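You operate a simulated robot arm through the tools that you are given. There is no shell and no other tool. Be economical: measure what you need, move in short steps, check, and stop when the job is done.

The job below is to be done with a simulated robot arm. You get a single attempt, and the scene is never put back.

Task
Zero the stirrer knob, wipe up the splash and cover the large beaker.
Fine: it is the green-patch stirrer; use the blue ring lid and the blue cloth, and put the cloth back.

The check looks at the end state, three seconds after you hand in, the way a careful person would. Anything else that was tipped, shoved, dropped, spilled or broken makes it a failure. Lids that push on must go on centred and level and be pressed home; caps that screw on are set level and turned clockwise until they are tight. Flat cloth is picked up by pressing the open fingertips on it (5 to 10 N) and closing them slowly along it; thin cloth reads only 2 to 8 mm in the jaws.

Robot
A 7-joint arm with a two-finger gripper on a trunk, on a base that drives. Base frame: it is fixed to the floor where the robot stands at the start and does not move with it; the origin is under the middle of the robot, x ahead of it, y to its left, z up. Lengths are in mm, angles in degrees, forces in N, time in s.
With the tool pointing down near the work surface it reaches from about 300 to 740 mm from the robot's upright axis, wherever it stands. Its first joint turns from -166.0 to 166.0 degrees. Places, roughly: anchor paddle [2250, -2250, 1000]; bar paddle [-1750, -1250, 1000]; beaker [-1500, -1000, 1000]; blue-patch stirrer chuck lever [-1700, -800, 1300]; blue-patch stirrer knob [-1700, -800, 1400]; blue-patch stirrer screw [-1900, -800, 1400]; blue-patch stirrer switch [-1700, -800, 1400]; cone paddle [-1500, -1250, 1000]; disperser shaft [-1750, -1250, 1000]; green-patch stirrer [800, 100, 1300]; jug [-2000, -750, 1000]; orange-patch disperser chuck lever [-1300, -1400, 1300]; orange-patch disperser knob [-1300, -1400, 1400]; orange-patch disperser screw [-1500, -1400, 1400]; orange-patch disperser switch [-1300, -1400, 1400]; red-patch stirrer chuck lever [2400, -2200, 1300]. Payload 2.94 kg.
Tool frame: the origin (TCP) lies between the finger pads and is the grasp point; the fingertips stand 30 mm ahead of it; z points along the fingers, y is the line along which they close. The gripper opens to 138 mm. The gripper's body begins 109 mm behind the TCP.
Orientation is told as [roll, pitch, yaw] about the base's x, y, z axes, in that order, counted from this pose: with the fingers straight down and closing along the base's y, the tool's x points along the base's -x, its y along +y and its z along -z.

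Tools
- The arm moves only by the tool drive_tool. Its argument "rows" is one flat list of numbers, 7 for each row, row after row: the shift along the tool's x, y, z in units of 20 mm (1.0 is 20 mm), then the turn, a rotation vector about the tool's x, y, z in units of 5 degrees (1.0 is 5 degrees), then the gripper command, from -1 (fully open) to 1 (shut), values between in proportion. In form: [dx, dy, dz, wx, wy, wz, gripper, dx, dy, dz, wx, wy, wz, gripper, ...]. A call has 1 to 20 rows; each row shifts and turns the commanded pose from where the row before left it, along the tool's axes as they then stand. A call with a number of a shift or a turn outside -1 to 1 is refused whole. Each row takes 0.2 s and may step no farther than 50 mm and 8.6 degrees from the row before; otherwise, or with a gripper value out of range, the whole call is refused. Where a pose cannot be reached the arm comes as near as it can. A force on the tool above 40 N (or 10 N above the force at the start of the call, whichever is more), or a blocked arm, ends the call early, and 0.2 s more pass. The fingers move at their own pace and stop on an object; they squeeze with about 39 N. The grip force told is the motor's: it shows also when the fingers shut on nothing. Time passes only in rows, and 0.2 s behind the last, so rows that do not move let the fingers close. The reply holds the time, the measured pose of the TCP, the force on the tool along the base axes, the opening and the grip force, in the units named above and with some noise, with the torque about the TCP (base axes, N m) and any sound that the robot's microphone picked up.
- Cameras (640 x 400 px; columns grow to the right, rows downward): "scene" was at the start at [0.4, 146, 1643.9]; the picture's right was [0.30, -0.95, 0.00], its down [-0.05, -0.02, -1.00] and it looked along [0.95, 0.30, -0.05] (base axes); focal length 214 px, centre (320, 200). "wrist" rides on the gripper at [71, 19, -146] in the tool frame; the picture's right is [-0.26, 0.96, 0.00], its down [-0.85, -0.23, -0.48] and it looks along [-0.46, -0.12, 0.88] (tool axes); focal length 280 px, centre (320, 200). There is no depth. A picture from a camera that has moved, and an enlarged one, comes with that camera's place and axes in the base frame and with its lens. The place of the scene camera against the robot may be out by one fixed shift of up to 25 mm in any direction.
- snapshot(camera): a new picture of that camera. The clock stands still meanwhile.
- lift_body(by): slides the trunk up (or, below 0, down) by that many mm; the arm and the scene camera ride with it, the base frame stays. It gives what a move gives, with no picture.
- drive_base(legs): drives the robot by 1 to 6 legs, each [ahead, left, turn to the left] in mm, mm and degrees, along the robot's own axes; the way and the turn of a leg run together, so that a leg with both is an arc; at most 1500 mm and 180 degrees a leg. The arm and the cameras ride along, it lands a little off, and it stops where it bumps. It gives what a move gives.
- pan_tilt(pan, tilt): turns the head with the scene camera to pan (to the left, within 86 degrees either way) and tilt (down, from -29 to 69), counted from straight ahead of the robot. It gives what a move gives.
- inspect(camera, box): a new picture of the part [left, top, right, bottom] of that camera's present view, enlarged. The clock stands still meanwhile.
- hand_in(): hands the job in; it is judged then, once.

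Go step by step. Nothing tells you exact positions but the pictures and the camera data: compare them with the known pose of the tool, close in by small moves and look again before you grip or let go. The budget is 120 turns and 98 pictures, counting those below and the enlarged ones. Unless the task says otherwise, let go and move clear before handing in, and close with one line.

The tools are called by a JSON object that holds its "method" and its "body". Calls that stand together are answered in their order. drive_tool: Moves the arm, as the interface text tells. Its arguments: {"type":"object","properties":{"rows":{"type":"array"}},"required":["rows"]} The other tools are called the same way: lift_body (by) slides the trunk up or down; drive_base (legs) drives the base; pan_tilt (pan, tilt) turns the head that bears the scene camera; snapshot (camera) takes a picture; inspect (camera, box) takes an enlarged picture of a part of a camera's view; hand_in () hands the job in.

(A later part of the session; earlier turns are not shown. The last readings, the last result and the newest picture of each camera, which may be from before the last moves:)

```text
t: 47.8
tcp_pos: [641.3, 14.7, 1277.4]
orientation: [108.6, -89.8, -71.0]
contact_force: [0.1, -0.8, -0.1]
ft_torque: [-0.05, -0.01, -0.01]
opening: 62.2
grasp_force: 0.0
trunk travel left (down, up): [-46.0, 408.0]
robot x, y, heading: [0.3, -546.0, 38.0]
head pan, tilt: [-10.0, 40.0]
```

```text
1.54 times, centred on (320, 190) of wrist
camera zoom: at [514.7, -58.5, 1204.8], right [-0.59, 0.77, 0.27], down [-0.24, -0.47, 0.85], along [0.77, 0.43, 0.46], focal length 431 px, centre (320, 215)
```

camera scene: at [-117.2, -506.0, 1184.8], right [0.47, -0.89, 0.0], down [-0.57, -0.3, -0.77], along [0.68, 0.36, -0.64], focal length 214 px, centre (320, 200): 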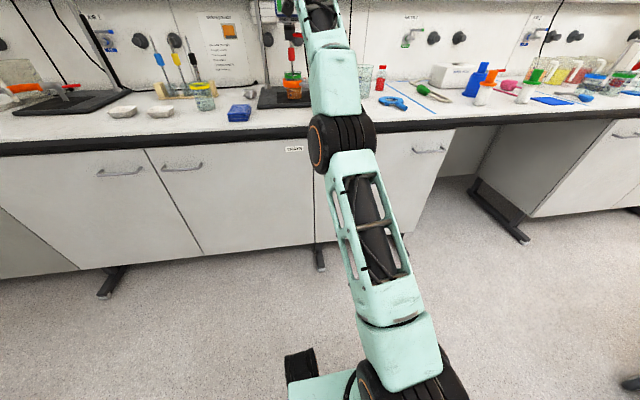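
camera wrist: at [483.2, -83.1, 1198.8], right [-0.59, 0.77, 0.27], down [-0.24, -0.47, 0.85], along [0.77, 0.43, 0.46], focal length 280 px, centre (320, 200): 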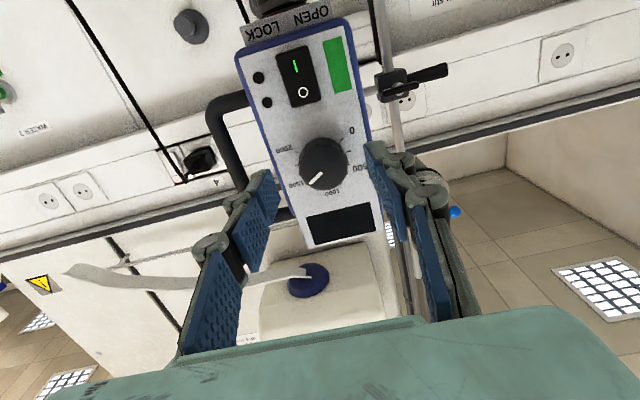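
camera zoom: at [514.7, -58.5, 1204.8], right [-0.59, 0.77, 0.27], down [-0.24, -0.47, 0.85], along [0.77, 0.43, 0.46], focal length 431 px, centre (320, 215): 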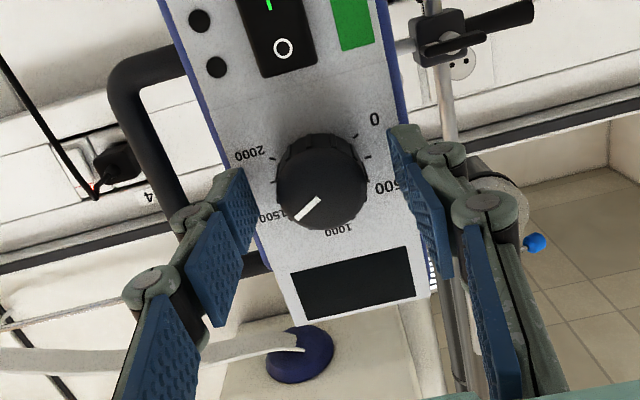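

The tips now overlap the knob by about 10 mm. I'll close on it.

{"method": "drive_tool", "body": {"rows": [0, 0, 0, 0, 0, 0, 0.3, 0, 0, 0, 0, 0, 0, 0.45, 0, 0, 0, 0, 0, 0, 0.6, 0, 0, 0, 0, 0, 0, 0.7, 0, 0, 0, 0, 0, 0, 0.7]}}

{"method": "inspect", "body": {"camera": "wrist", "box": [180, 60, 460, 320]}}

```text
t: 49.0
tcp_pos: [642.1, 14.9, 1276.3]
orientation: [101.3, -89.8, -63.9]
contact_force: [0.0, -0.9, -0.8]
ft_torque: [0.01, 0.02, -0.08]
opening: 36.8
grasp_force: 44.7
trunk travel left (down, up): [-46.0, 408.0]
robot x, y, heading: [-1.5, -541.8, 37.6]
head pan, tilt: [-10.0, 40.0]
```

```text
1.54 times, centred on (320, 190) of wrist
camera zoom: at [514.9, -58.6, 1204.6], right [-0.59, 0.77, 0.27], down [-0.24, -0.47, 0.85], along [0.77, 0.43, 0.46], focal length 431 px, centre (320, 215)
```

zoom: 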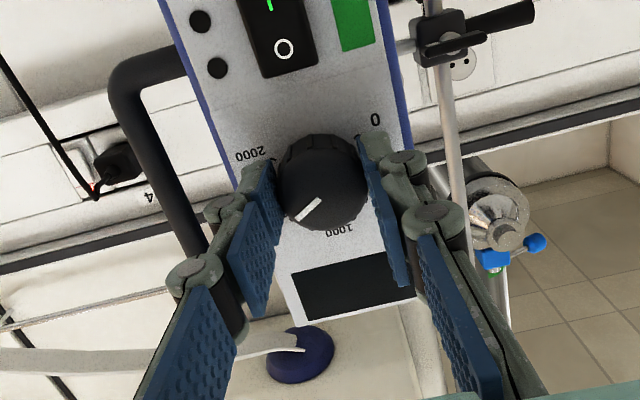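

The knob is gripped with no side force. I'll turn it counter-clockwise 45° and check.

{"method": "drive_tool", "body": {"rows": [0, 0, 0, 0, 0, -1, 0.7, 0, 0, 0, 0, 0, -1, 0.7, 0, 0, 0, 0, 0, -1, 0.7, 0, 0, 0, 0, 0, -1, 0.7, 0, 0, 0, 0, 0, -1, 0.7, 0, 0, 0, 0, 0, -1, 0.7, 0, 0, 0, 0, 0, -1, 0.7, 0, 0, 0, 0, 0, -1, 0.7, 0, 0, 0, 0, 0, -1, 0.7]}}

{"method": "snapshot", "body": {"camera": "wrist"}}

```text
t: 51.0
tcp_pos: [642.1, 13.0, 1277.5]
orientation: [-90.2, -45.2, 127.5]
contact_force: [3.6, -7.6, -2.4]
ft_torque: [-0.19, 0.32, -0.45]
opening: 36.8
grasp_force: 45.0
trunk travel left (down, up): [-46.0, 408.0]
robot x, y, heading: [-2.5, -545.6, 37.9]
head pan, tilt: [-10.0, 40.0]
```

```text
61 pictures are left
camera wrist: at [550.1, -104.3, 1212.3], right [-0.53, 0.69, -0.5], down [-0.64, 0.06, 0.76], along [0.55, 0.72, 0.42], focal length 280 px, centre (320, 200)
```

wrist: 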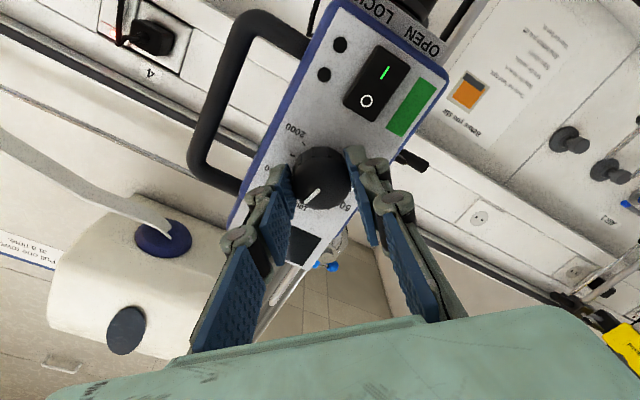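

It turns with the gripper. I'll go on another 45°.

{"method": "drive_tool", "body": {"rows": [0, 0, 0, 0, 0, -1, 0.7, 0, 0, 0, 0, 0, -1, 0.7, 0, 0, 0, 0, 0, -1, 0.7, 0, 0, 0, 0, 0, -1, 0.7, 0, 0, 0, 0, 0, -1, 0.7, 0, 0, 0, 0, 0, -1, 0.7, 0, 0, 0, 0, 0, -1, 0.7, 0, 0, 0, 0, 0, -1, 0.7, 0, 0, 0, 0, 0, -1, 0.7]}}

{"method": "drive_tool", "body": {"rows": [0, 0, 0, 0, 0, -1, 0.7, 0, 0, 0, 0, 0, -1, 0.7, 0, 0, 0, 0, 0, -1, 0.7, 0, 0, 0, 0, 0, -1, 0.7, 0, 0, 0, 0, 0, -1, 0.7, 0, 0, 0, 0, 0, -1, 0.7]}}

{"method": "snapshot", "body": {"camera": "wrist"}}

```text
t: 53.0
tcp_pos: [643.5, 12.6, 1280.5]
orientation: [-90.3, -0.2, 127.4]
contact_force: [25.9, 4.3, 22.5]
ft_torque: [0.32, -0.25, -0.17]
opening: 36.8
grasp_force: 44.9
trunk travel left (down, up): [-46.0, 408.0]
robot x, y, heading: [-1.5, -547.9, 37.9]
head pan, tilt: [-10.0, 40.0]
```

```text
t: 54.4
tcp_pos: [641.9, 12.1, 1279.9]
orientation: [-90.6, 29.8, 127.2]
contact_force: [28.4, 7.3, 27.8]
ft_torque: [0.34, -0.36, -0.23]
opening: 36.6
grasp_force: 44.8
trunk travel left (down, up): [-46.0, 408.0]
robot x, y, heading: [1.1, -543.9, 38.1]
head pan, tilt: [-10.0, 40.0]
```

```text
60 pictures are left
camera wrist: at [570.7, -132.9, 1296.1], right [0.16, -0.19, -0.97], down [-0.89, 0.39, -0.23], along [0.42, 0.9, -0.11], focal length 280 px, centre (320, 200)
```

wrist: 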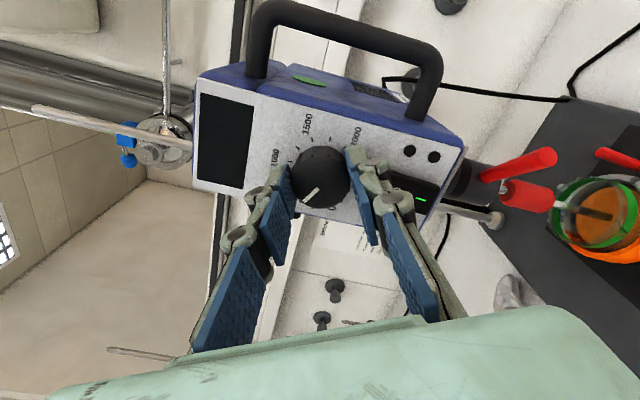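

120° done, but side force has built up from arm drift. I'll let go to relieve it and see where the tool settles.

{"method": "drive_tool", "body": {"rows": [0, 0, 0, 0, 0, 0, 0.3, 0, 0, 0, 0, 0, 0, 0.2, 0, 0, 0, 0, 0, 0, 0.2]}}

{"method": "inspect", "body": {"camera": "wrist", "box": [180, 60, 460, 320]}}

```text
t: 55.2
tcp_pos: [641.1, 15.7, 1275.6]
orientation: [-89.9, 29.8, 127.5]
contact_force: [-0.2, -0.3, -0.9]
ft_torque: [0.01, -0.01, -0.02]
opening: 55.2
grasp_force: 0.0
trunk travel left (down, up): [-46.0, 408.0]
robot x, y, heading: [-5.0, -541.8, 37.7]
head pan, tilt: [-10.0, 40.0]
```

```text
1.54 times, centred on (320, 190) of wrist
camera zoom: at [569.8, -130.1, 1293.3], right [0.15, -0.2, -0.97], down [-0.9, 0.39, -0.22], along [0.42, 0.9, -0.12], focal length 431 px, centre (320, 215)
```

zoom: 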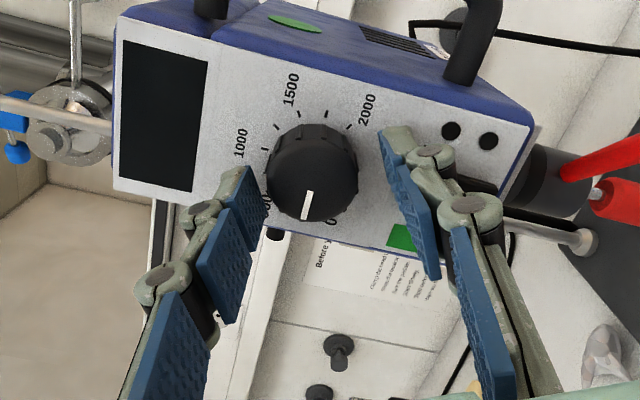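

After release the pointer sits about 93° ccw from top; zero is at about 120°, so about 27° remain. I'll regrip and turn that much.

{"method": "drive_tool", "body": {"rows": [0, 0, 0, 0, 0, 0, 0.4, 0, 0, 0, 0, 0, 0, 0.55, 0, 0, 0, 0, 0, 0, 0.7, 0, 0, 0, 0, 0, 0, 0.7]}}

{"method": "inspect", "body": {"camera": "wrist", "box": [250, 100, 390, 220]}}

{"method": "drive_tool", "body": {"rows": [0, 0, 0, 0, 0, -1, 0.7, 0, 0, 0, 0, 0, -1, 0.7, 0, 0, 0, 0, 0, -1, 0.7, 0, 0, 0, 0, 0, -1, 0.7, 0, 0, 0, 0, 0, -0.8, 0.7, 0, 0, 0, 0, 0, 0, 0.7]}}

{"method": "inspect", "body": {"camera": "wrist", "box": [250, 100, 390, 220]}}

```text
t: 56.2
tcp_pos: [639.7, 15.6, 1278.9]
orientation: [-90.3, 29.9, 127.4]
contact_force: [4.9, 8.9, 11.6]
ft_torque: [0.12, -0.14, 0.4]
opening: 36.5
grasp_force: 45.4
trunk travel left (down, up): [-46.0, 408.0]
robot x, y, heading: [-2.7, -547.3, 37.9]
head pan, tilt: [-10.0, 40.0]
```

```text
3.33 times, centred on (320, 160) of wrist
camera zoom: at [568.8, -130.0, 1295.0], right [0.16, -0.2, -0.97], down [-0.9, 0.39, -0.22], along [0.42, 0.9, -0.12], focal length 935 px, centre (320, 333)
```

zoom: 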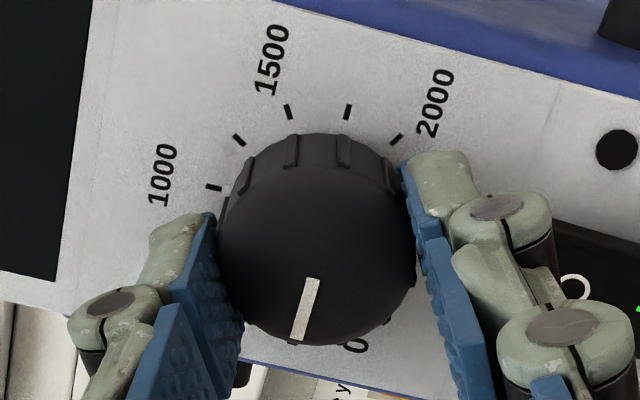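

```text
t: 57.6
tcp_pos: [640.5, 15.4, 1277.6]
orientation: [-90.3, 53.9, 127.3]
contact_force: [0.1, 7.9, 10.7]
ft_torque: [0.03, -0.09, 0.3]
opening: 36.5
grasp_force: 44.7
trunk travel left (down, up): [-46.0, 408.0]
robot x, y, heading: [-2.3, -548.3, 37.7]
head pan, tilt: [-10.0, 40.0]
```

```text
3.33 times, centred on (320, 160) of wrist
camera zoom: at [560.4, -119.4, 1322.2], right [0.38, -0.5, -0.78], down [-0.79, 0.26, -0.55], along [0.47, 0.83, -0.3], focal length 935 px, centre (320, 333)
```

zoom: 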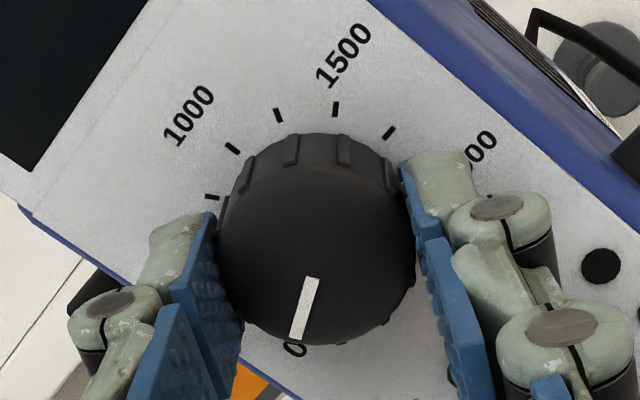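

About 3° short; I'll nudge the rest, release and check.

{"method": "drive_tool", "body": {"rows": [0, 0, 0, 0, 0, -0.7, 0.7, 0, 0, 0, 0, 0, 0, 0.7, 0, 0, 0, 0, 0, 0, 0.5, 0, 0, 0, 0, 0, 0, 0.4, 0, 0, 0, 0, 0, 0, 0.2, 0, 0, 0, 0, 0, 0, 0.1]}}

{"method": "inspect", "body": {"camera": "wrist", "box": [250, 100, 390, 220]}}

```text
t: 59.0
tcp_pos: [640.8, 14.8, 1275.7]
orientation: [-89.9, 57.3, 127.5]
contact_force: [0.5, 0.1, 0.3]
ft_torque: [-0.02, 0.0, 0.04]
opening: 62.3
grasp_force: 0.0
trunk travel left (down, up): [-46.0, 408.0]
robot x, y, heading: [-0.2, -548.0, 37.8]
head pan, tilt: [-10.0, 40.0]
```

```text
3.33 times, centred on (320, 160) of wrist
camera zoom: at [559.9, -117.0, 1324.3], right [0.41, -0.53, -0.74], down [-0.77, 0.23, -0.59], along [0.48, 0.81, -0.32], focal length 935 px, centre (320, 333)
```

zoom: 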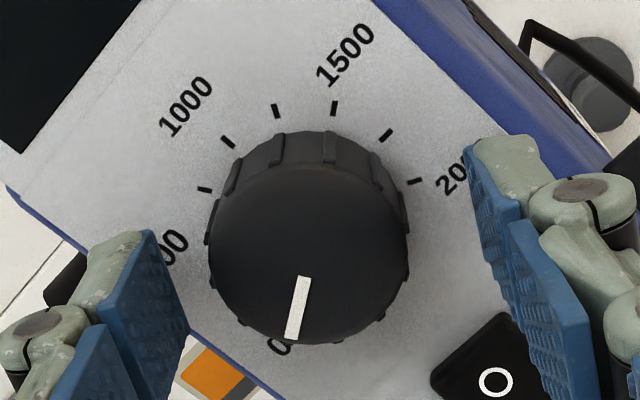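

The pointer now lies on 0 (in line opposite the 1500 tick). I'll back straight off and undo the roll.

{"method": "drive_base", "body": {"legs": [[-250, 0, 0]]}}

{"method": "drive_tool", "body": {"rows": [0, 0, 0, 0, 0, 1, 0, 0, 0, 0, 0, 0, 1, 0, 0, 0, 0, 0, 0, 1, 0, 0, 0, 0, 0, 0, 1, 0, 0, 0, 0, 0, 0, 1, 0, 0, 0, 0, 0, 0, 1, 0, 0, 0, 0, 0, 0, 1, 0, 0, 0, 0, 0, 0, 1, 0, 0, 0, 0, 0, 0, 1, 0, 0, 0, 0, 0, 0, 1, 0, 0, 0, 0, 0, 0, 1, 0, 0, 0, 0, 0, 0, 1, 0, 0, 0, 0, 0, 0, 1, 0, 0, 0, 0, 0, 0, 1, 0, 0, 0, 0, 0, 0, 1, 0, 0, 0, 0, 0, 0, 1, 0, 0, 0, 0, 0, 0, 1, 0, 0, 0, 0, 0, 0, 1, 0]}}

{"method": "drive_tool", "body": {"rows": [0, 0, 0, 0, 0, 1, 0, 0, 0, 0, 0, 0, 1, 0, 0, 0, 0, 0, 0, 1, 0, 0, 0, 0, 0, 0, 1, 0, 0, 0, 0, 0, 0, 1, 0, 0, 0, 0, 0, 0, 1, 0, 0, 0, 0, 0, 0, 1, 0, 0, 0, 0, 0, 0, 1, 0, 0, 0, 0, 0, 0, 1, 0, 0, 0, 0, 0, 0, 0.5, 0, 0, 0, 0, 0, 1, 0, 0, 0, 0, 0, 0, 1, 0, 0, 0, 0, 0, 0, 1, 0, 0, 0, 0, 0, 0, 1, 0, 0]}}

{"method": "inspect", "body": {"camera": "scene", "box": [160, 0, 480, 150]}}

```text
t: 60.8
tcp_pos: [448.2, -136.0, 1277.6]
orientation: [-90.1, 57.3, 127.3]
contact_force: [-0.5, 0.5, -0.2]
ft_torque: [-0.02, -0.01, 0.03]
opening: 61.9
grasp_force: 0.1
trunk travel left (down, up): [-46.0, 408.0]
robot x, y, heading: [-195.5, -695.5, 37.5]
head pan, tilt: [-10.0, 40.0]
```

```text
t: 64.6
tcp_pos: [448.4, -136.3, 1276.7]
orientation: [-90.0, -32.8, 127.4]
contact_force: [0.5, -0.7, 1.0]
ft_torque: [-0.01, 0.01, -0.01]
opening: 69.1
grasp_force: 0.0
trunk travel left (down, up): [-46.0, 408.0]
robot x, y, heading: [-194.6, -694.6, 37.6]
head pan, tilt: [-10.0, 40.0]
```

```text
t: 67.6
tcp_pos: [409.2, -172.0, 1223.0]
orientation: [-26.8, -67.7, 62.5]
contact_force: [-0.2, -0.1, 1.0]
ft_torque: [0.0, -0.01, -0.03]
opening: 68.9
grasp_force: 0.0
out of reach, approached as far as the arm can: row 11, 12, 13, 14
trunk travel left (down, up): [-46.0, 408.0]
robot x, y, heading: [-197.2, -697.3, 37.3]
head pan, tilt: [-10.0, 40.0]
```

```text
2.00 times, centred on (320, 75) of scene
camera zoom: at [-272.6, -614.8, 1205.8], right [0.46, -0.89, 0.0], down [-0.57, -0.3, -0.77], along [0.68, 0.35, -0.64], focal length 429 px, centre (320, 450)
```

zoom: 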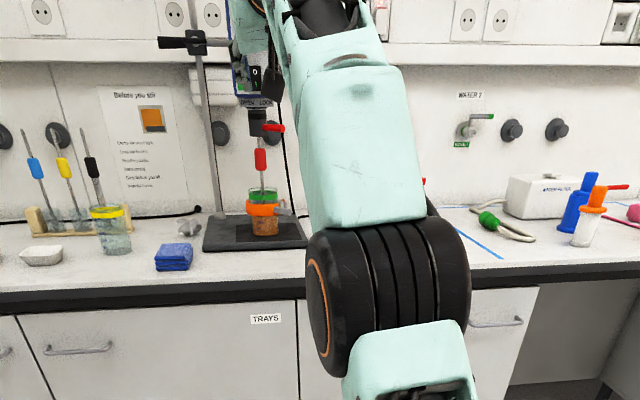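

The blue pad shows folded layers, so it's the cloth. I over-rolled by about 15°; I'll correct that while pitching the tool down, with the trunk raised to bend the elbow.

{"method": "drive_tool", "body": {"rows": [0, 0, 0, 0, 0, -1, 0, 0, 0, 0, 0, 0, -1, 0, 0, 0, 0, 0, 0, -1, 0, 0, 0, 0, 0, 1, 0, 0, 0, 0, 0, 0, 1, 0, 0, 0, 0, 0, 0, 1, 0, 0, 0, 0, 0, 0, 1, 0, 0, 0, 0, 0, 0, 1, 0, 0]}}

{"method": "lift_body", "body": {"by": 250}}

{"method": "drive_tool", "body": {"rows": [0, 0, 1, 0, 1, 0, 0, 0, 0, 1, 0, 1, 0, 0, 0, 0, 1, 0, 1, 0, 0, 0, 0, 1, 0, 1, 0, 0, 0, 0, 1, 0, 1, 0, 0, 0, 0, 1, 0, 1, 0, 0, 0, 0, 1, 0, 1, 0, 0, 0, 0, 1, 0, 1, 0, 0, 0, 0, 1, 0, 0, 0, 0]}}

```text
t: 69.4
tcp_pos: [343.5, -200.9, 1128.4]
orientation: [-31.5, -39.1, 63.8]
contact_force: [0.8, -1.0, 0.0]
ft_torque: [0.04, 0.0, -0.01]
opening: 69.0
grasp_force: 0.1
out of reach, approached as far as the arm can: row 4, 5, 6, 7, 8
trunk travel left (down, up): [-46.0, 408.0]
robot x, y, heading: [-197.7, -697.6, 37.5]
head pan, tilt: [-10.0, 40.0]
```

```text
t: 72.0
tcp_pos: [344.7, -199.9, 1377.4]
orientation: [-31.2, -39.0, 63.7]
contact_force: [0.1, 0.0, -0.2]
ft_torque: [0.01, -0.02, -0.05]
opening: 69.0
grasp_force: 0.0
trunk travel left (down, up): [-296.0, 158.0]
robot x, y, heading: [-192.3, -694.2, 37.6]
head pan, tilt: [-10.0, 40.0]
```

```text
t: 74.0
tcp_pos: [336.1, -288.0, 1153.9]
orientation: [-23.9, -3.0, 44.2]
contact_force: [1.1, 0.0, -0.8]
ft_torque: [-0.05, 0.0, -0.03]
opening: 68.9
grasp_force: 0.1
out of reach, approached as far as the arm can: row 1, 2, 3, 4, 5, 6, 7, 8
trunk travel left (down, up): [-296.0, 158.0]
robot x, y, heading: [-196.2, -696.8, 37.6]
head pan, tilt: [-10.0, 40.0]
```

{"method": "drive_tool", "body": {"rows": [0, 0, 0, -0.96, 0.12, 0.25, 0, 0, 0, 0, -0.96, 0.12, 0.25, 0, 0, 0, 0, -0.96, 0.12, 0.25, 0, 0, 0, 0, -0.96, 0.12, 0.25, 0, 0, 0, 0, -0.96, 0.12, 0.25, 0, 0, 0, 0, 0, 0, 0, 0]}}

```text
t: 75.4
tcp_pos: [331.6, -297.9, 1149.3]
orientation: [0.6, -1.4, 37.6]
contact_force: [0.3, 0.0, 0.2]
ft_torque: [0.0, 0.03, 0.0]
opening: 69.0
grasp_force: 0.0
out of reach, approached as far as the arm can: row 3, 4, 5
trunk travel left (down, up): [-296.0, 158.0]
robot x, y, heading: [-199.0, -696.2, 37.8]
head pan, tilt: [-10.0, 40.0]
```

Tool is pointing down again. I'll retract it and drive towards the cloth.

{"method": "drive_tool", "body": {"rows": [1, 0, 0, 0, 0, 0, 0, 1, 0, 0, 0, 0, 0, 0, 1, 0, 0, 0, 0, 0, 0, 1, 0, 0, 0, 0, 0, 0, 1, 0, 0, 0, 0, 0, 0, 1, 0, 0, 0, 0, 0, 0, 1, 0, 0, 0, 0, 0, 0, 1, 0, 0, 0, 0, 0, 0]}}

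{"method": "drive_base", "body": {"legs": [[0, 240, 0], [450, 0, 0]]}}

{"method": "snapshot", "body": {"camera": "wrist"}}

{"method": "snapshot", "body": {"camera": "scene"}}

```text
t: 77.2
tcp_pos: [206.9, -398.3, 1143.3]
orientation: [0.3, -1.5, 37.7]
contact_force: [0.2, 0.7, 0.2]
ft_torque: [0.02, 0.01, 0.02]
opening: 69.0
grasp_force: 0.1
trunk travel left (down, up): [-296.0, 158.0]
robot x, y, heading: [-196.8, -694.2, 37.4]
head pan, tilt: [-10.0, 40.0]
```

```text
t: 82.2
tcp_pos: [419.8, 74.7, 1143.1]
orientation: [0.4, -1.5, 37.8]
contact_force: [-1.3, 0.5, 0.1]
ft_torque: [0.0, 0.01, -0.02]
opening: 69.1
grasp_force: 0.1
trunk travel left (down, up): [-296.0, 158.0]
robot x, y, heading: [14.8, -221.5, 37.5]
head pan, tilt: [-10.0, 40.0]
```

```text
54 pictures are left
camera wrist: at [350.3, 43.3, 1286.6], right [-0.38, 0.92, 0.01], down [0.8, 0.33, 0.5], along [0.45, 0.2, -0.87], focal length 280 px, centre (320, 200)
```

wrist: 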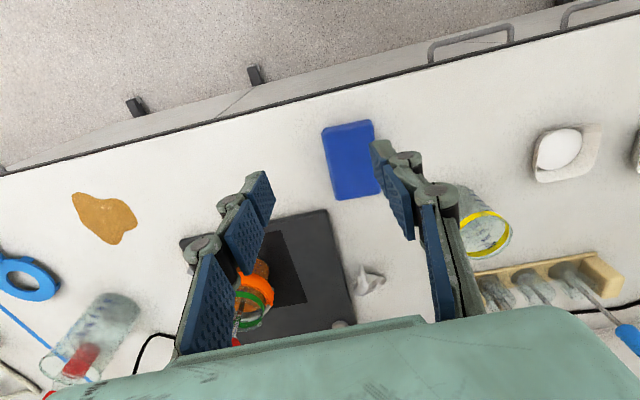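

```text
53 pictures are left
camera scene: at [-59.9, -143.5, 1455.8], right [0.47, -0.89, 0.0], down [-0.57, -0.3, -0.77], along [0.68, 0.36, -0.64], focal length 214 px, centre (320, 200)
```

scene: 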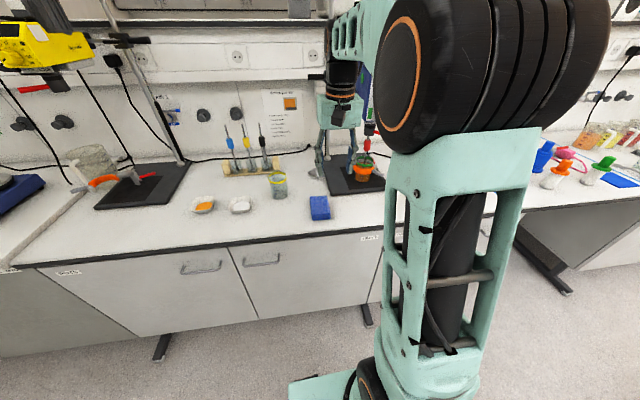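

The cloth is about 68×112 mm, centred near (469,148), its long axis nearly in line with me. I'll move above it with the fingers straddling its width.

{"method": "drive_tool", "body": {"rows": [-0.84, 0.28, 0, 0, 0.3, 0, -0.6, -0.84, 0.28, 0, 0, 0, 0, -0.6, -0.84, 0.28, 0, 0, 0, 0, -0.6, -0.84, 0.28, 0, 0, 0, 0, -0.6, -0.84, 0.28, 0, 0, 0, 0, -0.6, 0, 0, 1, 0, 0, 0, -0.6, 0, 0, 1, 0, 0, 0, -0.6, 0, 0, 1, 0, 0, 0, -0.6, 0, 0, 1, 0, 0, 0, -0.6, 0, 0, 1, 0, 0, 0, -0.6, 0, 0, 1, 0, 0, 0, -0.6, 0, 0, 1, 0, 0, 0, -0.6]}}

{"method": "snapshot", "body": {"camera": "wrist"}}

```text
t: 84.8
tcp_pos: [468.7, 150.0, 1002.7]
orientation: [0.4, 0.0, 37.6]
contact_force: [0.6, 0.5, -0.3]
ft_torque: [0.01, -0.01, 0.02]
opening: 110.3
grasp_force: 0.0
trunk travel left (down, up): [-296.0, 158.0]
robot x, y, heading: [14.6, -222.9, 37.7]
head pan, tilt: [-10.0, 40.0]
```

```text
52 pictures are left
camera wrist: at [402.3, 120.2, 1148.8], right [-0.38, 0.92, 0.01], down [0.81, 0.33, 0.47], along [0.44, 0.19, -0.88], focal length 280 px, centre (320, 200)
```

wrist: 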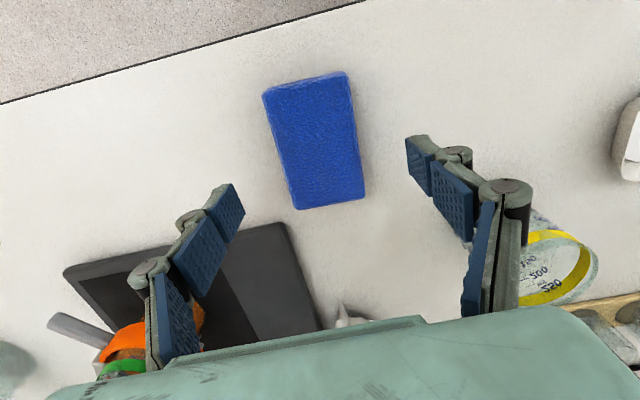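

{"method": "drive_tool", "body": {"rows": [0, 0, 0.8, 0, 0, 0.8, -0.6, 0, 0, 0.8, 0, 0, 0, -0.6, 0, 0, 0.8, 0, 0, 0, -0.6, 0, 0, 0.5, 0, 0, 0, -0.6]}}

{"method": "snapshot", "body": {"camera": "wrist"}}

```text
t: 85.8
tcp_pos: [468.7, 149.6, 945.7]
orientation: [0.4, 0.1, 33.7]
contact_force: [-1.4, 0.5, 0.0]
ft_torque: [0.0, 0.01, -0.01]
opening: 110.4
grasp_force: 0.1
trunk travel left (down, up): [-296.0, 158.0]
robot x, y, heading: [16.1, -223.1, 37.7]
head pan, tilt: [-10.0, 40.0]
```

```text
51 pictures are left
camera wrist: at [399.9, 125.4, 1090.9], right [-0.32, 0.95, 0.01], down [0.84, 0.28, 0.47], along [0.45, 0.16, -0.88], focal length 280 px, centre (320, 200)
```

wrist: 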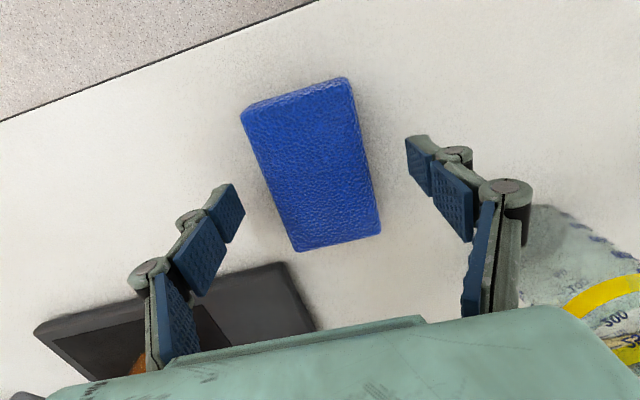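

{"method": "drive_tool", "body": {"rows": [0, 0, 0.25, 0, 0, 0, -0.6, 0, 0, 0.25, 0, 0, 0, -0.6, 0, 0, 0, 0, 0, 0, -0.6]}}

{"method": "drive_tool", "body": {"rows": [0, 0, 0.15, 0, 0, 0, -0.6, 0, 0, 0.15, 0, 0, 0, -0.6, 0, 0, 0.15, 0, 0, 0, -0.6, 0, 0, 0, 0, 0, 0, -0.6]}}

{"method": "snapshot", "body": {"camera": "wrist"}}

```text
t: 86.7
tcp_pos: [468.1, 149.7, 936.2]
orientation: [0.4, 0.1, 33.6]
contact_force: [-0.6, 0.6, -0.5]
ft_torque: [0.01, -0.03, 0.0]
opening: 110.7
grasp_force: 0.0
trunk travel left (down, up): [-296.0, 158.0]
robot x, y, heading: [17.3, -223.6, 37.5]
head pan, tilt: [-10.0, 40.0]
```

```text
t: 87.7
tcp_pos: [468.3, 150.2, 927.3]
orientation: [0.4, 0.1, 33.7]
contact_force: [0.1, -0.3, -0.1]
ft_torque: [-0.04, -0.03, 0.03]
opening: 110.4
grasp_force: 0.0
trunk travel left (down, up): [-296.0, 158.0]
robot x, y, heading: [18.6, -223.0, 37.6]
head pan, tilt: [-10.0, 40.0]
```

```text
50 pictures are left
camera wrist: at [399.8, 125.2, 1072.2], right [-0.32, 0.95, 0.01], down [0.84, 0.28, 0.47], along [0.45, 0.16, -0.88], focal length 280 px, centre (320, 200)
```

wrist: 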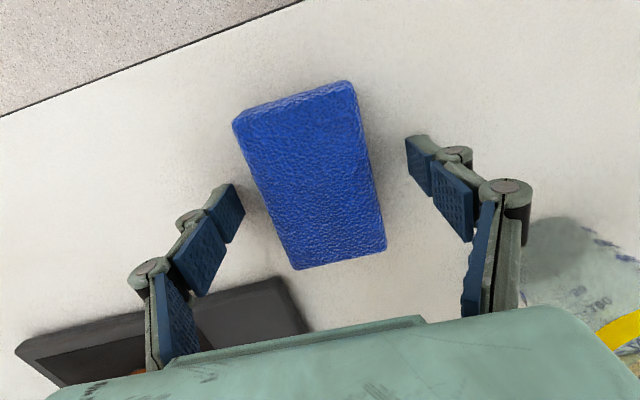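

{"method": "drive_tool", "body": {"rows": [0, 0, 0.2, 0, 0, 0, -0.6, 0, 0, 0.2, 0, 0, 0, -0.6, 0, 0, 0, 0, 0, 0, -0.6]}}

{"method": "drive_tool", "body": {"rows": [0, 0, 0.2, 0, 0, 0, -0.6, 0, 0, 0.2, 0, 0, 0, -0.6, 0, 0, 0, 0, 0, 0, -0.6]}}

{"method": "inspect", "body": {"camera": "wrist", "box": [180, 60, 500, 280]}}

```text
t: 88.5
tcp_pos: [467.7, 148.3, 918.4]
orientation: [0.4, 0.1, 33.7]
contact_force: [-0.7, -0.5, 6.0]
ft_torque: [-0.27, -0.17, -0.02]
opening: 113.1
grasp_force: 1.4
trunk travel left (down, up): [-296.0, 158.0]
robot x, y, heading: [15.2, -225.4, 37.6]
head pan, tilt: [-10.0, 40.0]
```

```text
t: 89.3
tcp_pos: [472.5, 143.6, 925.5]
orientation: [0.2, -1.4, 33.4]
contact_force: [-0.4, -20.0, 54.8]
ft_torque: [-1.36, 0.22, -0.23]
opening: 86.6
grasp_force: 30.2
trunk travel left (down, up): [-296.0, 158.0]
robot x, y, heading: [16.8, -225.5, 37.5]
head pan, tilt: [-10.0, 40.0]
stopped in row 3: the force on the tool passed its limit at 45 N (the readings are from after the stop); the commanded pose is now the measured one
```

```text
1.82 times, centred on (340, 170) of wrist
camera zoom: at [401.6, 117.8, 1068.8], right [-0.31, 0.95, 0.01], down [0.83, 0.27, 0.5], along [0.47, 0.16, -0.87], focal length 510 px, centre (284, 254)
```

zoom: 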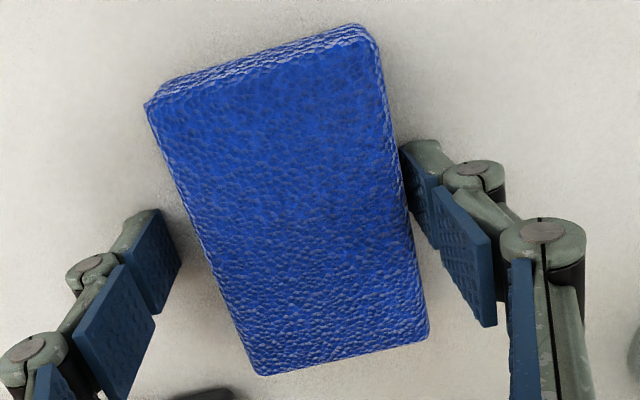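

Contact came with tips at z≈889: that's the bench top. I'll lift a few mm and close on the cloth.

{"method": "drive_tool", "body": {"rows": [0, 0, -0.15, 0, 0, 0, -0.6, 0, 0, 0, 0, 0.25, 0, -0.6, 0, 0, 0, 0, 0, 0, -0.6]}}

{"method": "inspect", "body": {"camera": "wrist", "box": [180, 60, 500, 280]}}

```text
t: 90.1
tcp_pos: [469.5, 149.7, 919.3]
orientation: [0.4, 0.6, 33.7]
contact_force: [-1.2, 0.4, 5.9]
ft_torque: [0.12, -0.02, 0.05]
opening: 112.1
grasp_force: 0.2
trunk travel left (down, up): [-296.0, 158.0]
robot x, y, heading: [14.4, -223.8, 37.7]
head pan, tilt: [-10.0, 40.0]
```

```text
1.82 times, centred on (340, 170) of wrist
camera zoom: at [402.4, 125.9, 1064.0], right [-0.32, 0.95, 0.0], down [0.84, 0.28, 0.46], along [0.44, 0.15, -0.89], focal length 510 px, centre (284, 254)
```

zoom: 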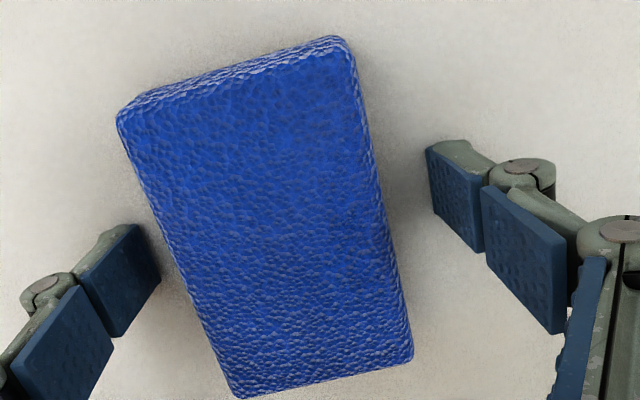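

{"method": "drive_tool", "body": {"rows": [0, 0, -0.2, 0, 0, 0, -0.6, 0, -0.35, 0, 0, 0, 0, -0.5, 0, 0, 0, 0, 0, 0, -0.3, 0, 0, 0, 0, 0, 0, -0.15, 0, 0, 0, 0, 0, 0, 0, 0, 0, 0, 0, 0, 0, 0.1, 0, 0, 0, 0, 0, 0, 0.1]}}

{"method": "inspect", "body": {"camera": "wrist", "box": [180, 60, 500, 280]}}

```text
t: 91.6
tcp_pos: [478.9, 138.6, 928.1]
orientation: [0.1, 0.0, 33.3]
contact_force: [0.9, -5.1, 21.3]
ft_torque: [-0.43, -0.2, -0.28]
opening: 66.7
grasp_force: 33.9
trunk travel left (down, up): [-296.0, 158.0]
robot x, y, heading: [16.4, -223.7, 37.9]
head pan, tilt: [-10.0, 40.0]
stopped in row 7: the force on the tool passed its limit at 43 N (the readings are from after the stop); the commanded pose is now the measured one
```

```text
1.82 times, centred on (340, 170) of wrist
camera zoom: at [410.4, 116.0, 1073.2], right [-0.31, 0.95, 0.0], down [0.84, 0.27, 0.48], along [0.45, 0.15, -0.88], focal length 510 px, centre (284, 254)
```

zoom: 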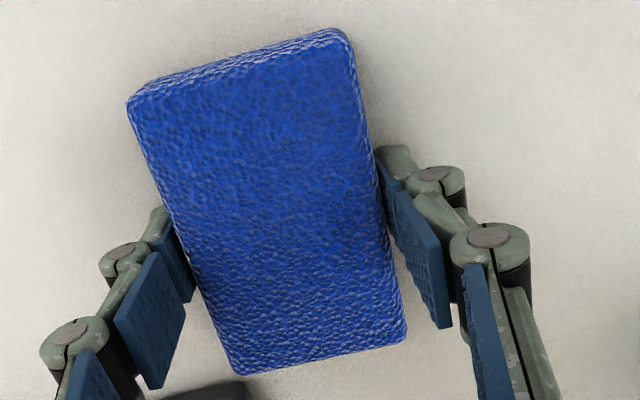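

The cloth is between the pads (66.7 mm); the fingertips dip as they close. I'll squeeze and lift slightly to test.

{"method": "drive_tool", "body": {"rows": [0, 0, -0.1, 0, 0, 0, 0.2, 0, 0, 0, 0, 0, 0, 0.3, 0, 0, 0, 0, 0, 0, 0.3, 0, 0, -0.5, 0, 0, 0, 0.3, 0, 0, -0.5, 0, 0, 0, 0.3, 0, 0, -0.5, 0, 0, 0, 0.3]}}

{"method": "snapshot", "body": {"camera": "wrist"}}

```text
t: 93.0
tcp_pos: [478.0, 140.0, 954.9]
orientation: [0.1, 0.5, 33.4]
contact_force: [0.5, -0.1, 0.1]
ft_torque: [0.0, 0.0, -0.03]
opening: 67.1
grasp_force: 24.9
trunk travel left (down, up): [-296.0, 158.0]
robot x, y, heading: [16.5, -228.9, 37.8]
head pan, tilt: [-10.0, 40.0]
```

```text
46 pictures are left
camera wrist: at [410.6, 117.7, 1100.3], right [-0.31, 0.95, 0.0], down [0.84, 0.28, 0.47], along [0.44, 0.15, -0.88], focal length 280 px, centre (320, 200)
```

wrist: 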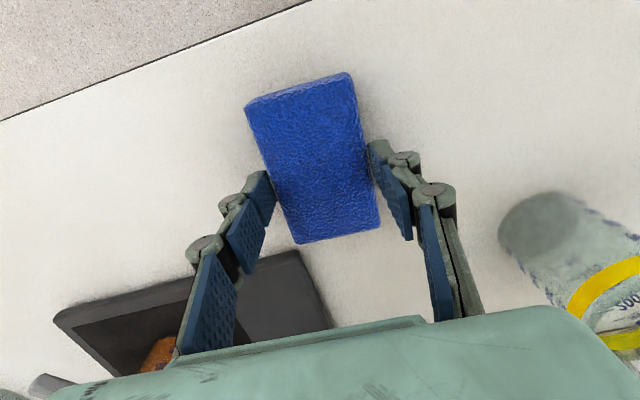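

{"method": "drive_tool", "body": {"rows": [0, 0, -0.7, 0, 0, 0, 0.4, 0, 0, -0.7, 0, 0, 0, 0.4, 0, 0, 0, 0, 0, 0, 0.4]}}

{"method": "snapshot", "body": {"camera": "wrist"}}

```text
t: 93.8
tcp_pos: [478.2, 140.9, 985.3]
orientation: [0.2, 0.4, 33.4]
contact_force: [0.3, 0.0, 0.4]
ft_torque: [-0.01, 0.0, 0.0]
opening: 66.7
grasp_force: 38.7
trunk travel left (down, up): [-296.0, 158.0]
robot x, y, heading: [16.0, -226.8, 37.6]
head pan, tilt: [-10.0, 40.0]
```

```text
45 pictures are left
camera wrist: at [410.4, 118.7, 1129.8], right [-0.31, 0.95, 0.0], down [0.84, 0.28, 0.47], along [0.45, 0.15, -0.88], focal length 280 px, centre (320, 200)
```

wrist: 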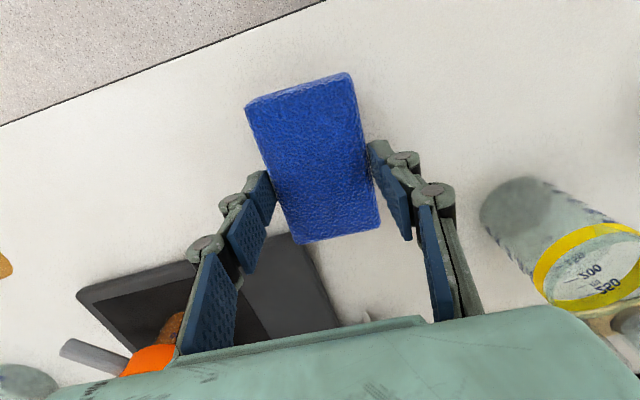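

The cloth is held (67 mm). The splash centre is near (718,-179) at bench z≈889; I'll slide along the bench to it.

{"method": "drive_base", "body": {"legs": [[-50, 0, 0], [0, -400, 0], [42, 0, 0]]}}

{"method": "snapshot", "body": {"camera": "wrist"}}

```text
t: 99.0
tcp_pos: [719.0, -186.5, 983.5]
orientation: [0.1, 0.5, 33.5]
contact_force: [0.0, -0.1, -0.7]
ft_torque: [0.01, 0.03, -0.01]
opening: 66.7
grasp_force: 38.4
trunk travel left (down, up): [-296.0, 158.0]
robot x, y, heading: [260.3, -551.6, 37.5]
head pan, tilt: [-10.0, 40.0]
```

```text
44 pictures are left
camera wrist: at [652.0, -208.4, 1129.4], right [-0.31, 0.95, 0.0], down [0.84, 0.28, 0.47], along [0.45, 0.15, -0.88], focal length 280 px, centre (320, 200)
```

wrist: 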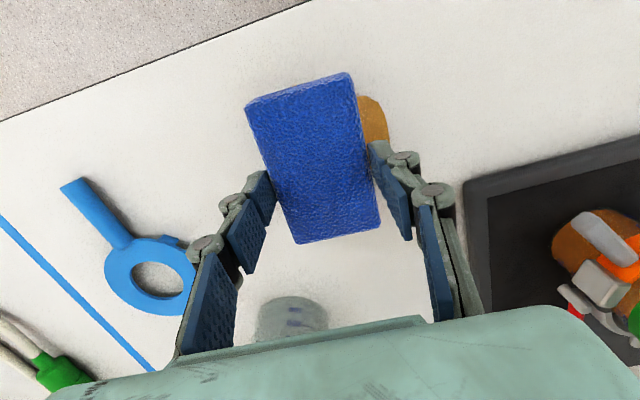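

The cloth is right over the splash. I'll lower until it touches.

{"method": "drive_tool", "body": {"rows": [0, 0, 0.7, 0, 0, 0, 0.4, 0, 0, 0.7, 0, 0, 0, 0.4, 0, 0, 0.2, 0, 0, 0, 0.4, 0, 0, 0, 0, 0, 0, 0.4]}}

{"method": "drive_tool", "body": {"rows": [0, 0, 0.15, 0, 0, 0, 0.4, 0, 0, 0.15, 0, 0, 0, 0.4, 0, 0, 0, 0, 0, 0, 0.4]}}

```text
t: 100.0
tcp_pos: [719.5, -186.3, 952.4]
orientation: [0.1, 0.5, 33.4]
contact_force: [0.5, -0.1, -0.5]
ft_torque: [-0.03, -0.01, -0.01]
opening: 66.4
grasp_force: 39.2
trunk travel left (down, up): [-296.0, 158.0]
robot x, y, heading: [254.9, -550.7, 37.6]
head pan, tilt: [-10.0, 40.0]
```

```text
t: 100.8
tcp_pos: [719.5, -186.4, 951.3]
orientation: [0.2, -0.2, 33.4]
contact_force: [1.8, 3.5, 32.4]
ft_torque: [-0.73, -0.05, 0.01]
opening: 66.9
grasp_force: 38.9
trunk travel left (down, up): [-296.0, 158.0]
robot x, y, heading: [260.6, -550.7, 37.4]
head pan, tilt: [-10.0, 40.0]
```

Touching at 32 N; I'll ease off a little and wipe sideways strokes.

{"method": "drive_tool", "body": {"rows": [0, 0, -0.13, 0, 0, 0, 0.4, 0, 0.5, 0, 0, 0, 0, 0.4, 0, 0.5, 0, 0, 0, 0, 0.4, 0, 0.5, 0, 0, 0, 0, 0.4, 0, 0.5, 0, 0, 0, 0, 0.4]}}

{"method": "drive_tool", "body": {"rows": [0, -0.5, 0, 0, 0, 0, 0.4, 0, -0.5, 0, 0, 0, 0, 0.4, 0, -0.5, 0, 0, 0, 0, 0.4, 0, -0.5, 0, 0, 0, 0, 0.4, 0, -0.5, 0, 0, 0, 0, 0.4, 0, -0.5, 0, 0, 0, 0, 0.4, 0, -0.5, 0, 0, 0, 0, 0.4, 0, -0.5, 0, 0, 0, 0, 0.4]}}

{"method": "snapshot", "body": {"camera": "wrist"}}

```text
t: 102.0
tcp_pos: [697.2, -156.6, 950.6]
orientation: [0.1, 0.3, 33.5]
contact_force: [5.0, -8.7, 25.3]
ft_torque: [-0.6, -0.55, 0.0]
opening: 66.6
grasp_force: 38.7
trunk travel left (down, up): [-296.0, 158.0]
robot x, y, heading: [257.1, -555.6, 37.6]
head pan, tilt: [-10.0, 40.0]
```

```text
t: 103.8
tcp_pos: [740.0, -219.4, 950.2]
orientation: [0.1, 0.1, 33.4]
contact_force: [-5.4, 8.5, 30.0]
ft_torque: [0.63, 0.47, -0.13]
opening: 66.8
grasp_force: 39.1
trunk travel left (down, up): [-296.0, 158.0]
robot x, y, heading: [261.0, -554.2, 37.6]
head pan, tilt: [-10.0, 40.0]
```

```text
43 pictures are left
camera wrist: at [671.6, -242.9, 1095.9], right [-0.31, 0.95, 0.0], down [0.84, 0.28, 0.47], along [0.45, 0.15, -0.88], focal length 280 px, centre (320, 200)
```

wrist: 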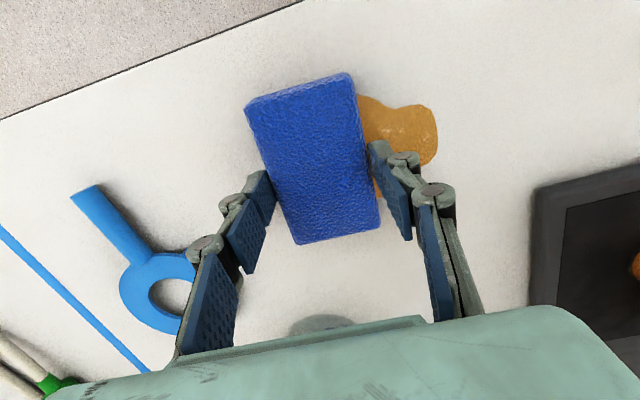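

{"method": "drive_tool", "body": {"rows": [0, 0.6, 0, 0, 0, 0, 0.4, 0, 0.6, 0, 0, 0, 0, 0.4, 0, 0.6, 0, 0, 0, 0, 0.4, 0, 0.6, 0, 0, 0, 0, 0.4, 0, 0.6, 0, 0, 0, 0, 0.4, 0, 0.6, 0, 0, 0, 0, 0.4, 0, 0.6, 0, 0, 0, 0, 0.4, 0, 0.6, 0, 0, 0, 0, 0.4, 0, 0.6, 0, 0, 0, 0, 0.4]}}

{"method": "snapshot", "body": {"camera": "wrist"}}

```text
t: 105.8
tcp_pos: [680.1, -131.4, 950.7]
orientation: [0.2, 0.3, 33.4]
contact_force: [4.0, -8.2, 26.1]
ft_torque: [-0.7, -0.51, 0.05]
opening: 67.0
grasp_force: 38.7
trunk travel left (down, up): [-296.0, 158.0]
robot x, y, heading: [260.2, -549.5, 37.7]
head pan, tilt: [-10.0, 40.0]
```

```text
42 pictures are left
camera wrist: at [612.8, -154.4, 1095.7], right [-0.31, 0.95, 0.0], down [0.84, 0.28, 0.47], along [0.45, 0.15, -0.88], focal length 280 px, centre (320, 200)
```

wrist: 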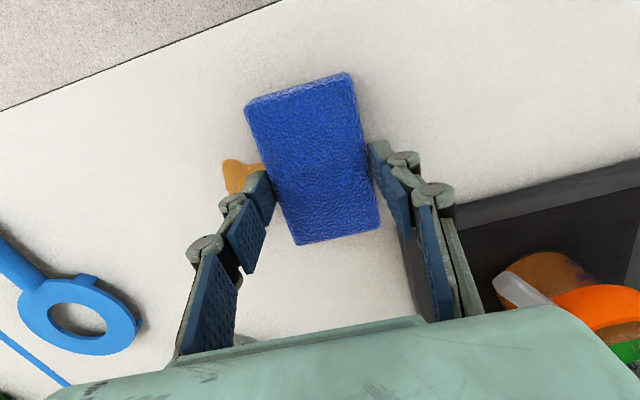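

{"method": "drive_tool", "body": {"rows": [0, -0.7, 0, 0, 0, 0, 0.4, 0, -0.7, 0, 0, 0, 0, 0.4, 0, -0.7, 0, 0, 0, 0, 0.4, 0, -0.7, 0, 0, 0, 0, 0.4, 0, -0.7, 0, 0, 0, 0, 0.4, 0, -0.7, 0, 0, 0, 0, 0.4, 0, -0.7, 0, 0, 0, 0, 0.4, 0, 0.7, 0, 0, 0, 0, 0.4, 0, 0.7, 0, 0, 0, 0, 0.4, 0, 0.7, 0, 0, 0, 0, 0.4, 0, 0.7, 0, 0, 0, 0, 0.4, 0, 0.7, 0, 0, 0, 0, 0.4, 0, 0.7, 0, 0, 0, 0, 0.4, 0, 0.7, 0, 0, 0, 0, 0.4]}}

{"method": "drive_tool", "body": {"rows": [0, 0, -1, 0, 0, 0, 0.4, 0, 0, -1, 0, 0, 0, 0.4, 0, 0.7, -1, 0, 0, 0, 0.4, 0, 0.7, -1, 0, 0, 0, 0.4, 0, 0.7, 0, 0, 0, 0, 0.4, 0, 0.7, 0, 0, 0, 0, 0.4]}}

{"method": "snapshot", "body": {"camera": "wrist"}}

```text
t: 108.8
tcp_pos: [681.9, -131.5, 950.9]
orientation: [0.2, 0.3, 33.4]
contact_force: [4.0, -6.3, 20.0]
ft_torque: [-0.48, -0.02, 0.18]
opening: 66.9
grasp_force: 38.6
trunk travel left (down, up): [-296.0, 158.0]
robot x, y, heading: [260.8, -552.2, 37.7]
head pan, tilt: [-10.0, 40.0]
```

```text
t: 110.2
tcp_pos: [651.7, -81.5, 1027.6]
orientation: [0.1, 0.5, 33.4]
contact_force: [0.3, 1.0, 0.3]
ft_torque: [0.0, -0.03, 0.03]
opening: 66.6
grasp_force: 38.7
trunk travel left (down, up): [-296.0, 158.0]
robot x, y, heading: [260.9, -552.9, 37.9]
head pan, tilt: [-10.0, 40.0]
```

```text
41 pictures are left
camera wrist: at [583.9, -104.4, 1174.0], right [-0.31, 0.95, 0.0], down [0.84, 0.28, 0.47], along [0.45, 0.15, -0.88], focal length 280 px, centre (320, 200)
```

wrist: 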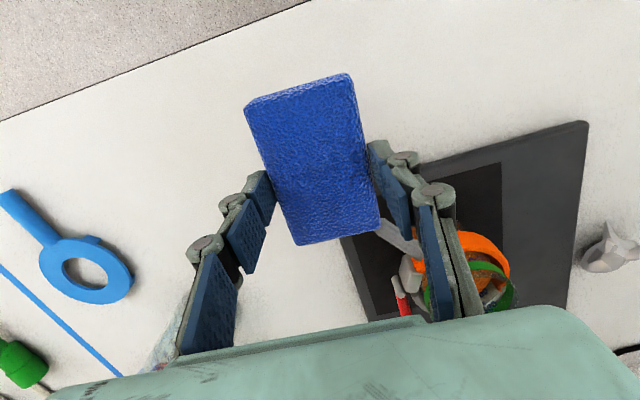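

The splash seems gone. I'll check with a zoom.

{"method": "inspect", "body": {"camera": "wrist", "box": [100, 60, 300, 280]}}

{"method": "inspect", "body": {"camera": "scene", "box": [230, 80, 510, 260]}}

```text
1.82 times, centred on (200, 170) of wrist
camera zoom: at [583.9, -104.4, 1174.0], right [-0.31, 0.95, 0.0], down [0.84, 0.28, 0.47], along [0.45, 0.15, -0.88], focal length 510 px, centre (538, 254)
```

zoom: 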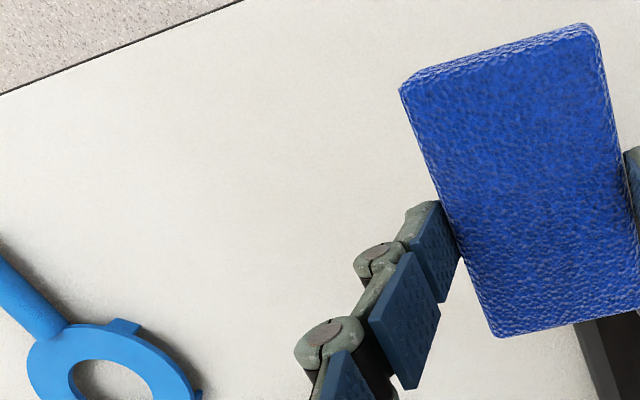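

```text
2.22 times, centred on (370, 170) of scene
camera zoom: at [181.7, -470.5, 1455.8], right [0.46, -0.89, 0.0], down [-0.57, -0.3, -0.77], along [0.68, 0.36, -0.64], focal length 477 px, centre (209, 267)
```

zoom: 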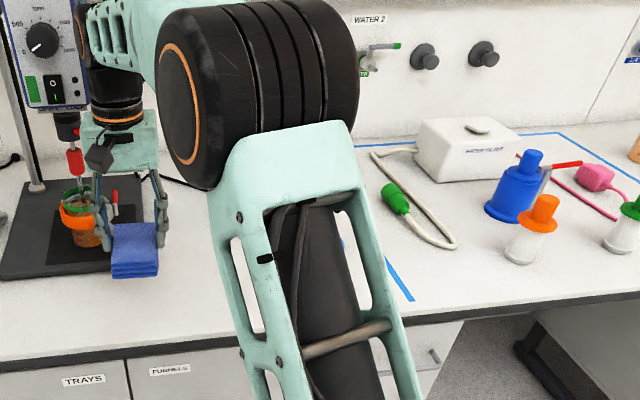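

The splash is gone and the knob reads 0. Now I'll take the cloth back to its place, backing off first to clear the stirrer clamp.

{"method": "drive_base", "body": {"legs": [[-80, 0, 0], [0, 292, 0], [84, 0, 0]]}}

{"method": "snapshot", "body": {"camera": "wrist"}}

```text
t: 114.7
tcp_pos: [472.9, 153.0, 1029.6]
orientation: [0.1, 0.5, 33.5]
contact_force: [0.6, 0.6, -1.1]
ft_torque: [-0.05, -0.03, 0.0]
opening: 66.9
grasp_force: 39.2
trunk travel left (down, up): [-296.0, 158.0]
robot x, y, heading: [81.0, -316.0, 37.5]
head pan, tilt: [-10.0, 40.0]
```

```text
38 pictures are left
camera wrist: at [405.5, 130.4, 1173.9], right [-0.31, 0.95, 0.0], down [0.84, 0.28, 0.47], along [0.45, 0.15, -0.88], focal length 280 px, centre (320, 200)
```

wrist: 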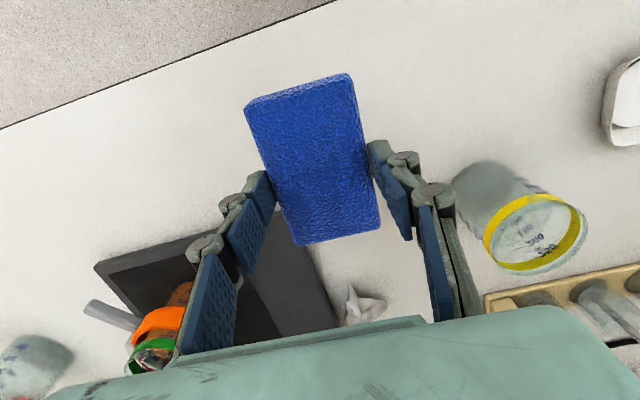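

The cloth centre projects right over its original spot. I'll lower it until it touches.

{"method": "drive_tool", "body": {"rows": [0, 0, 1, 0, 0, 0, 0.4, 0, 0, 1, 0, 0, 0, 0.4, 0, 0, 1, 0, 0, 0, 0.4, 0, 0, 0.6, 0, 0, 0, 0.4, 0, 0, 0, 0, 0, 0, 0.4]}}

{"method": "drive_tool", "body": {"rows": [0, 0, 0.2, 0, 0, 0, 0.4, 0, 0, 0.1, 0, 0, 0, 0.4, 0, 0, 0, 0, 0, 0, 0.4]}}

```text
t: 115.9
tcp_pos: [473.3, 153.0, 955.2]
orientation: [0.0, 0.4, 33.5]
contact_force: [-0.9, 0.3, -1.5]
ft_torque: [-0.02, -0.01, 0.0]
opening: 66.5
grasp_force: 39.0
trunk travel left (down, up): [-296.0, 158.0]
robot x, y, heading: [81.8, -316.0, 37.8]
head pan, tilt: [-10.0, 40.0]
```

```text
t: 116.7
tcp_pos: [473.7, 152.3, 950.9]
orientation: [0.1, 0.5, 33.5]
contact_force: [0.7, 0.1, 1.5]
ft_torque: [0.03, -0.09, -0.02]
opening: 66.3
grasp_force: 39.1
trunk travel left (down, up): [-296.0, 158.0]
robot x, y, heading: [77.6, -315.9, 37.6]
head pan, tilt: [-10.0, 40.0]
```

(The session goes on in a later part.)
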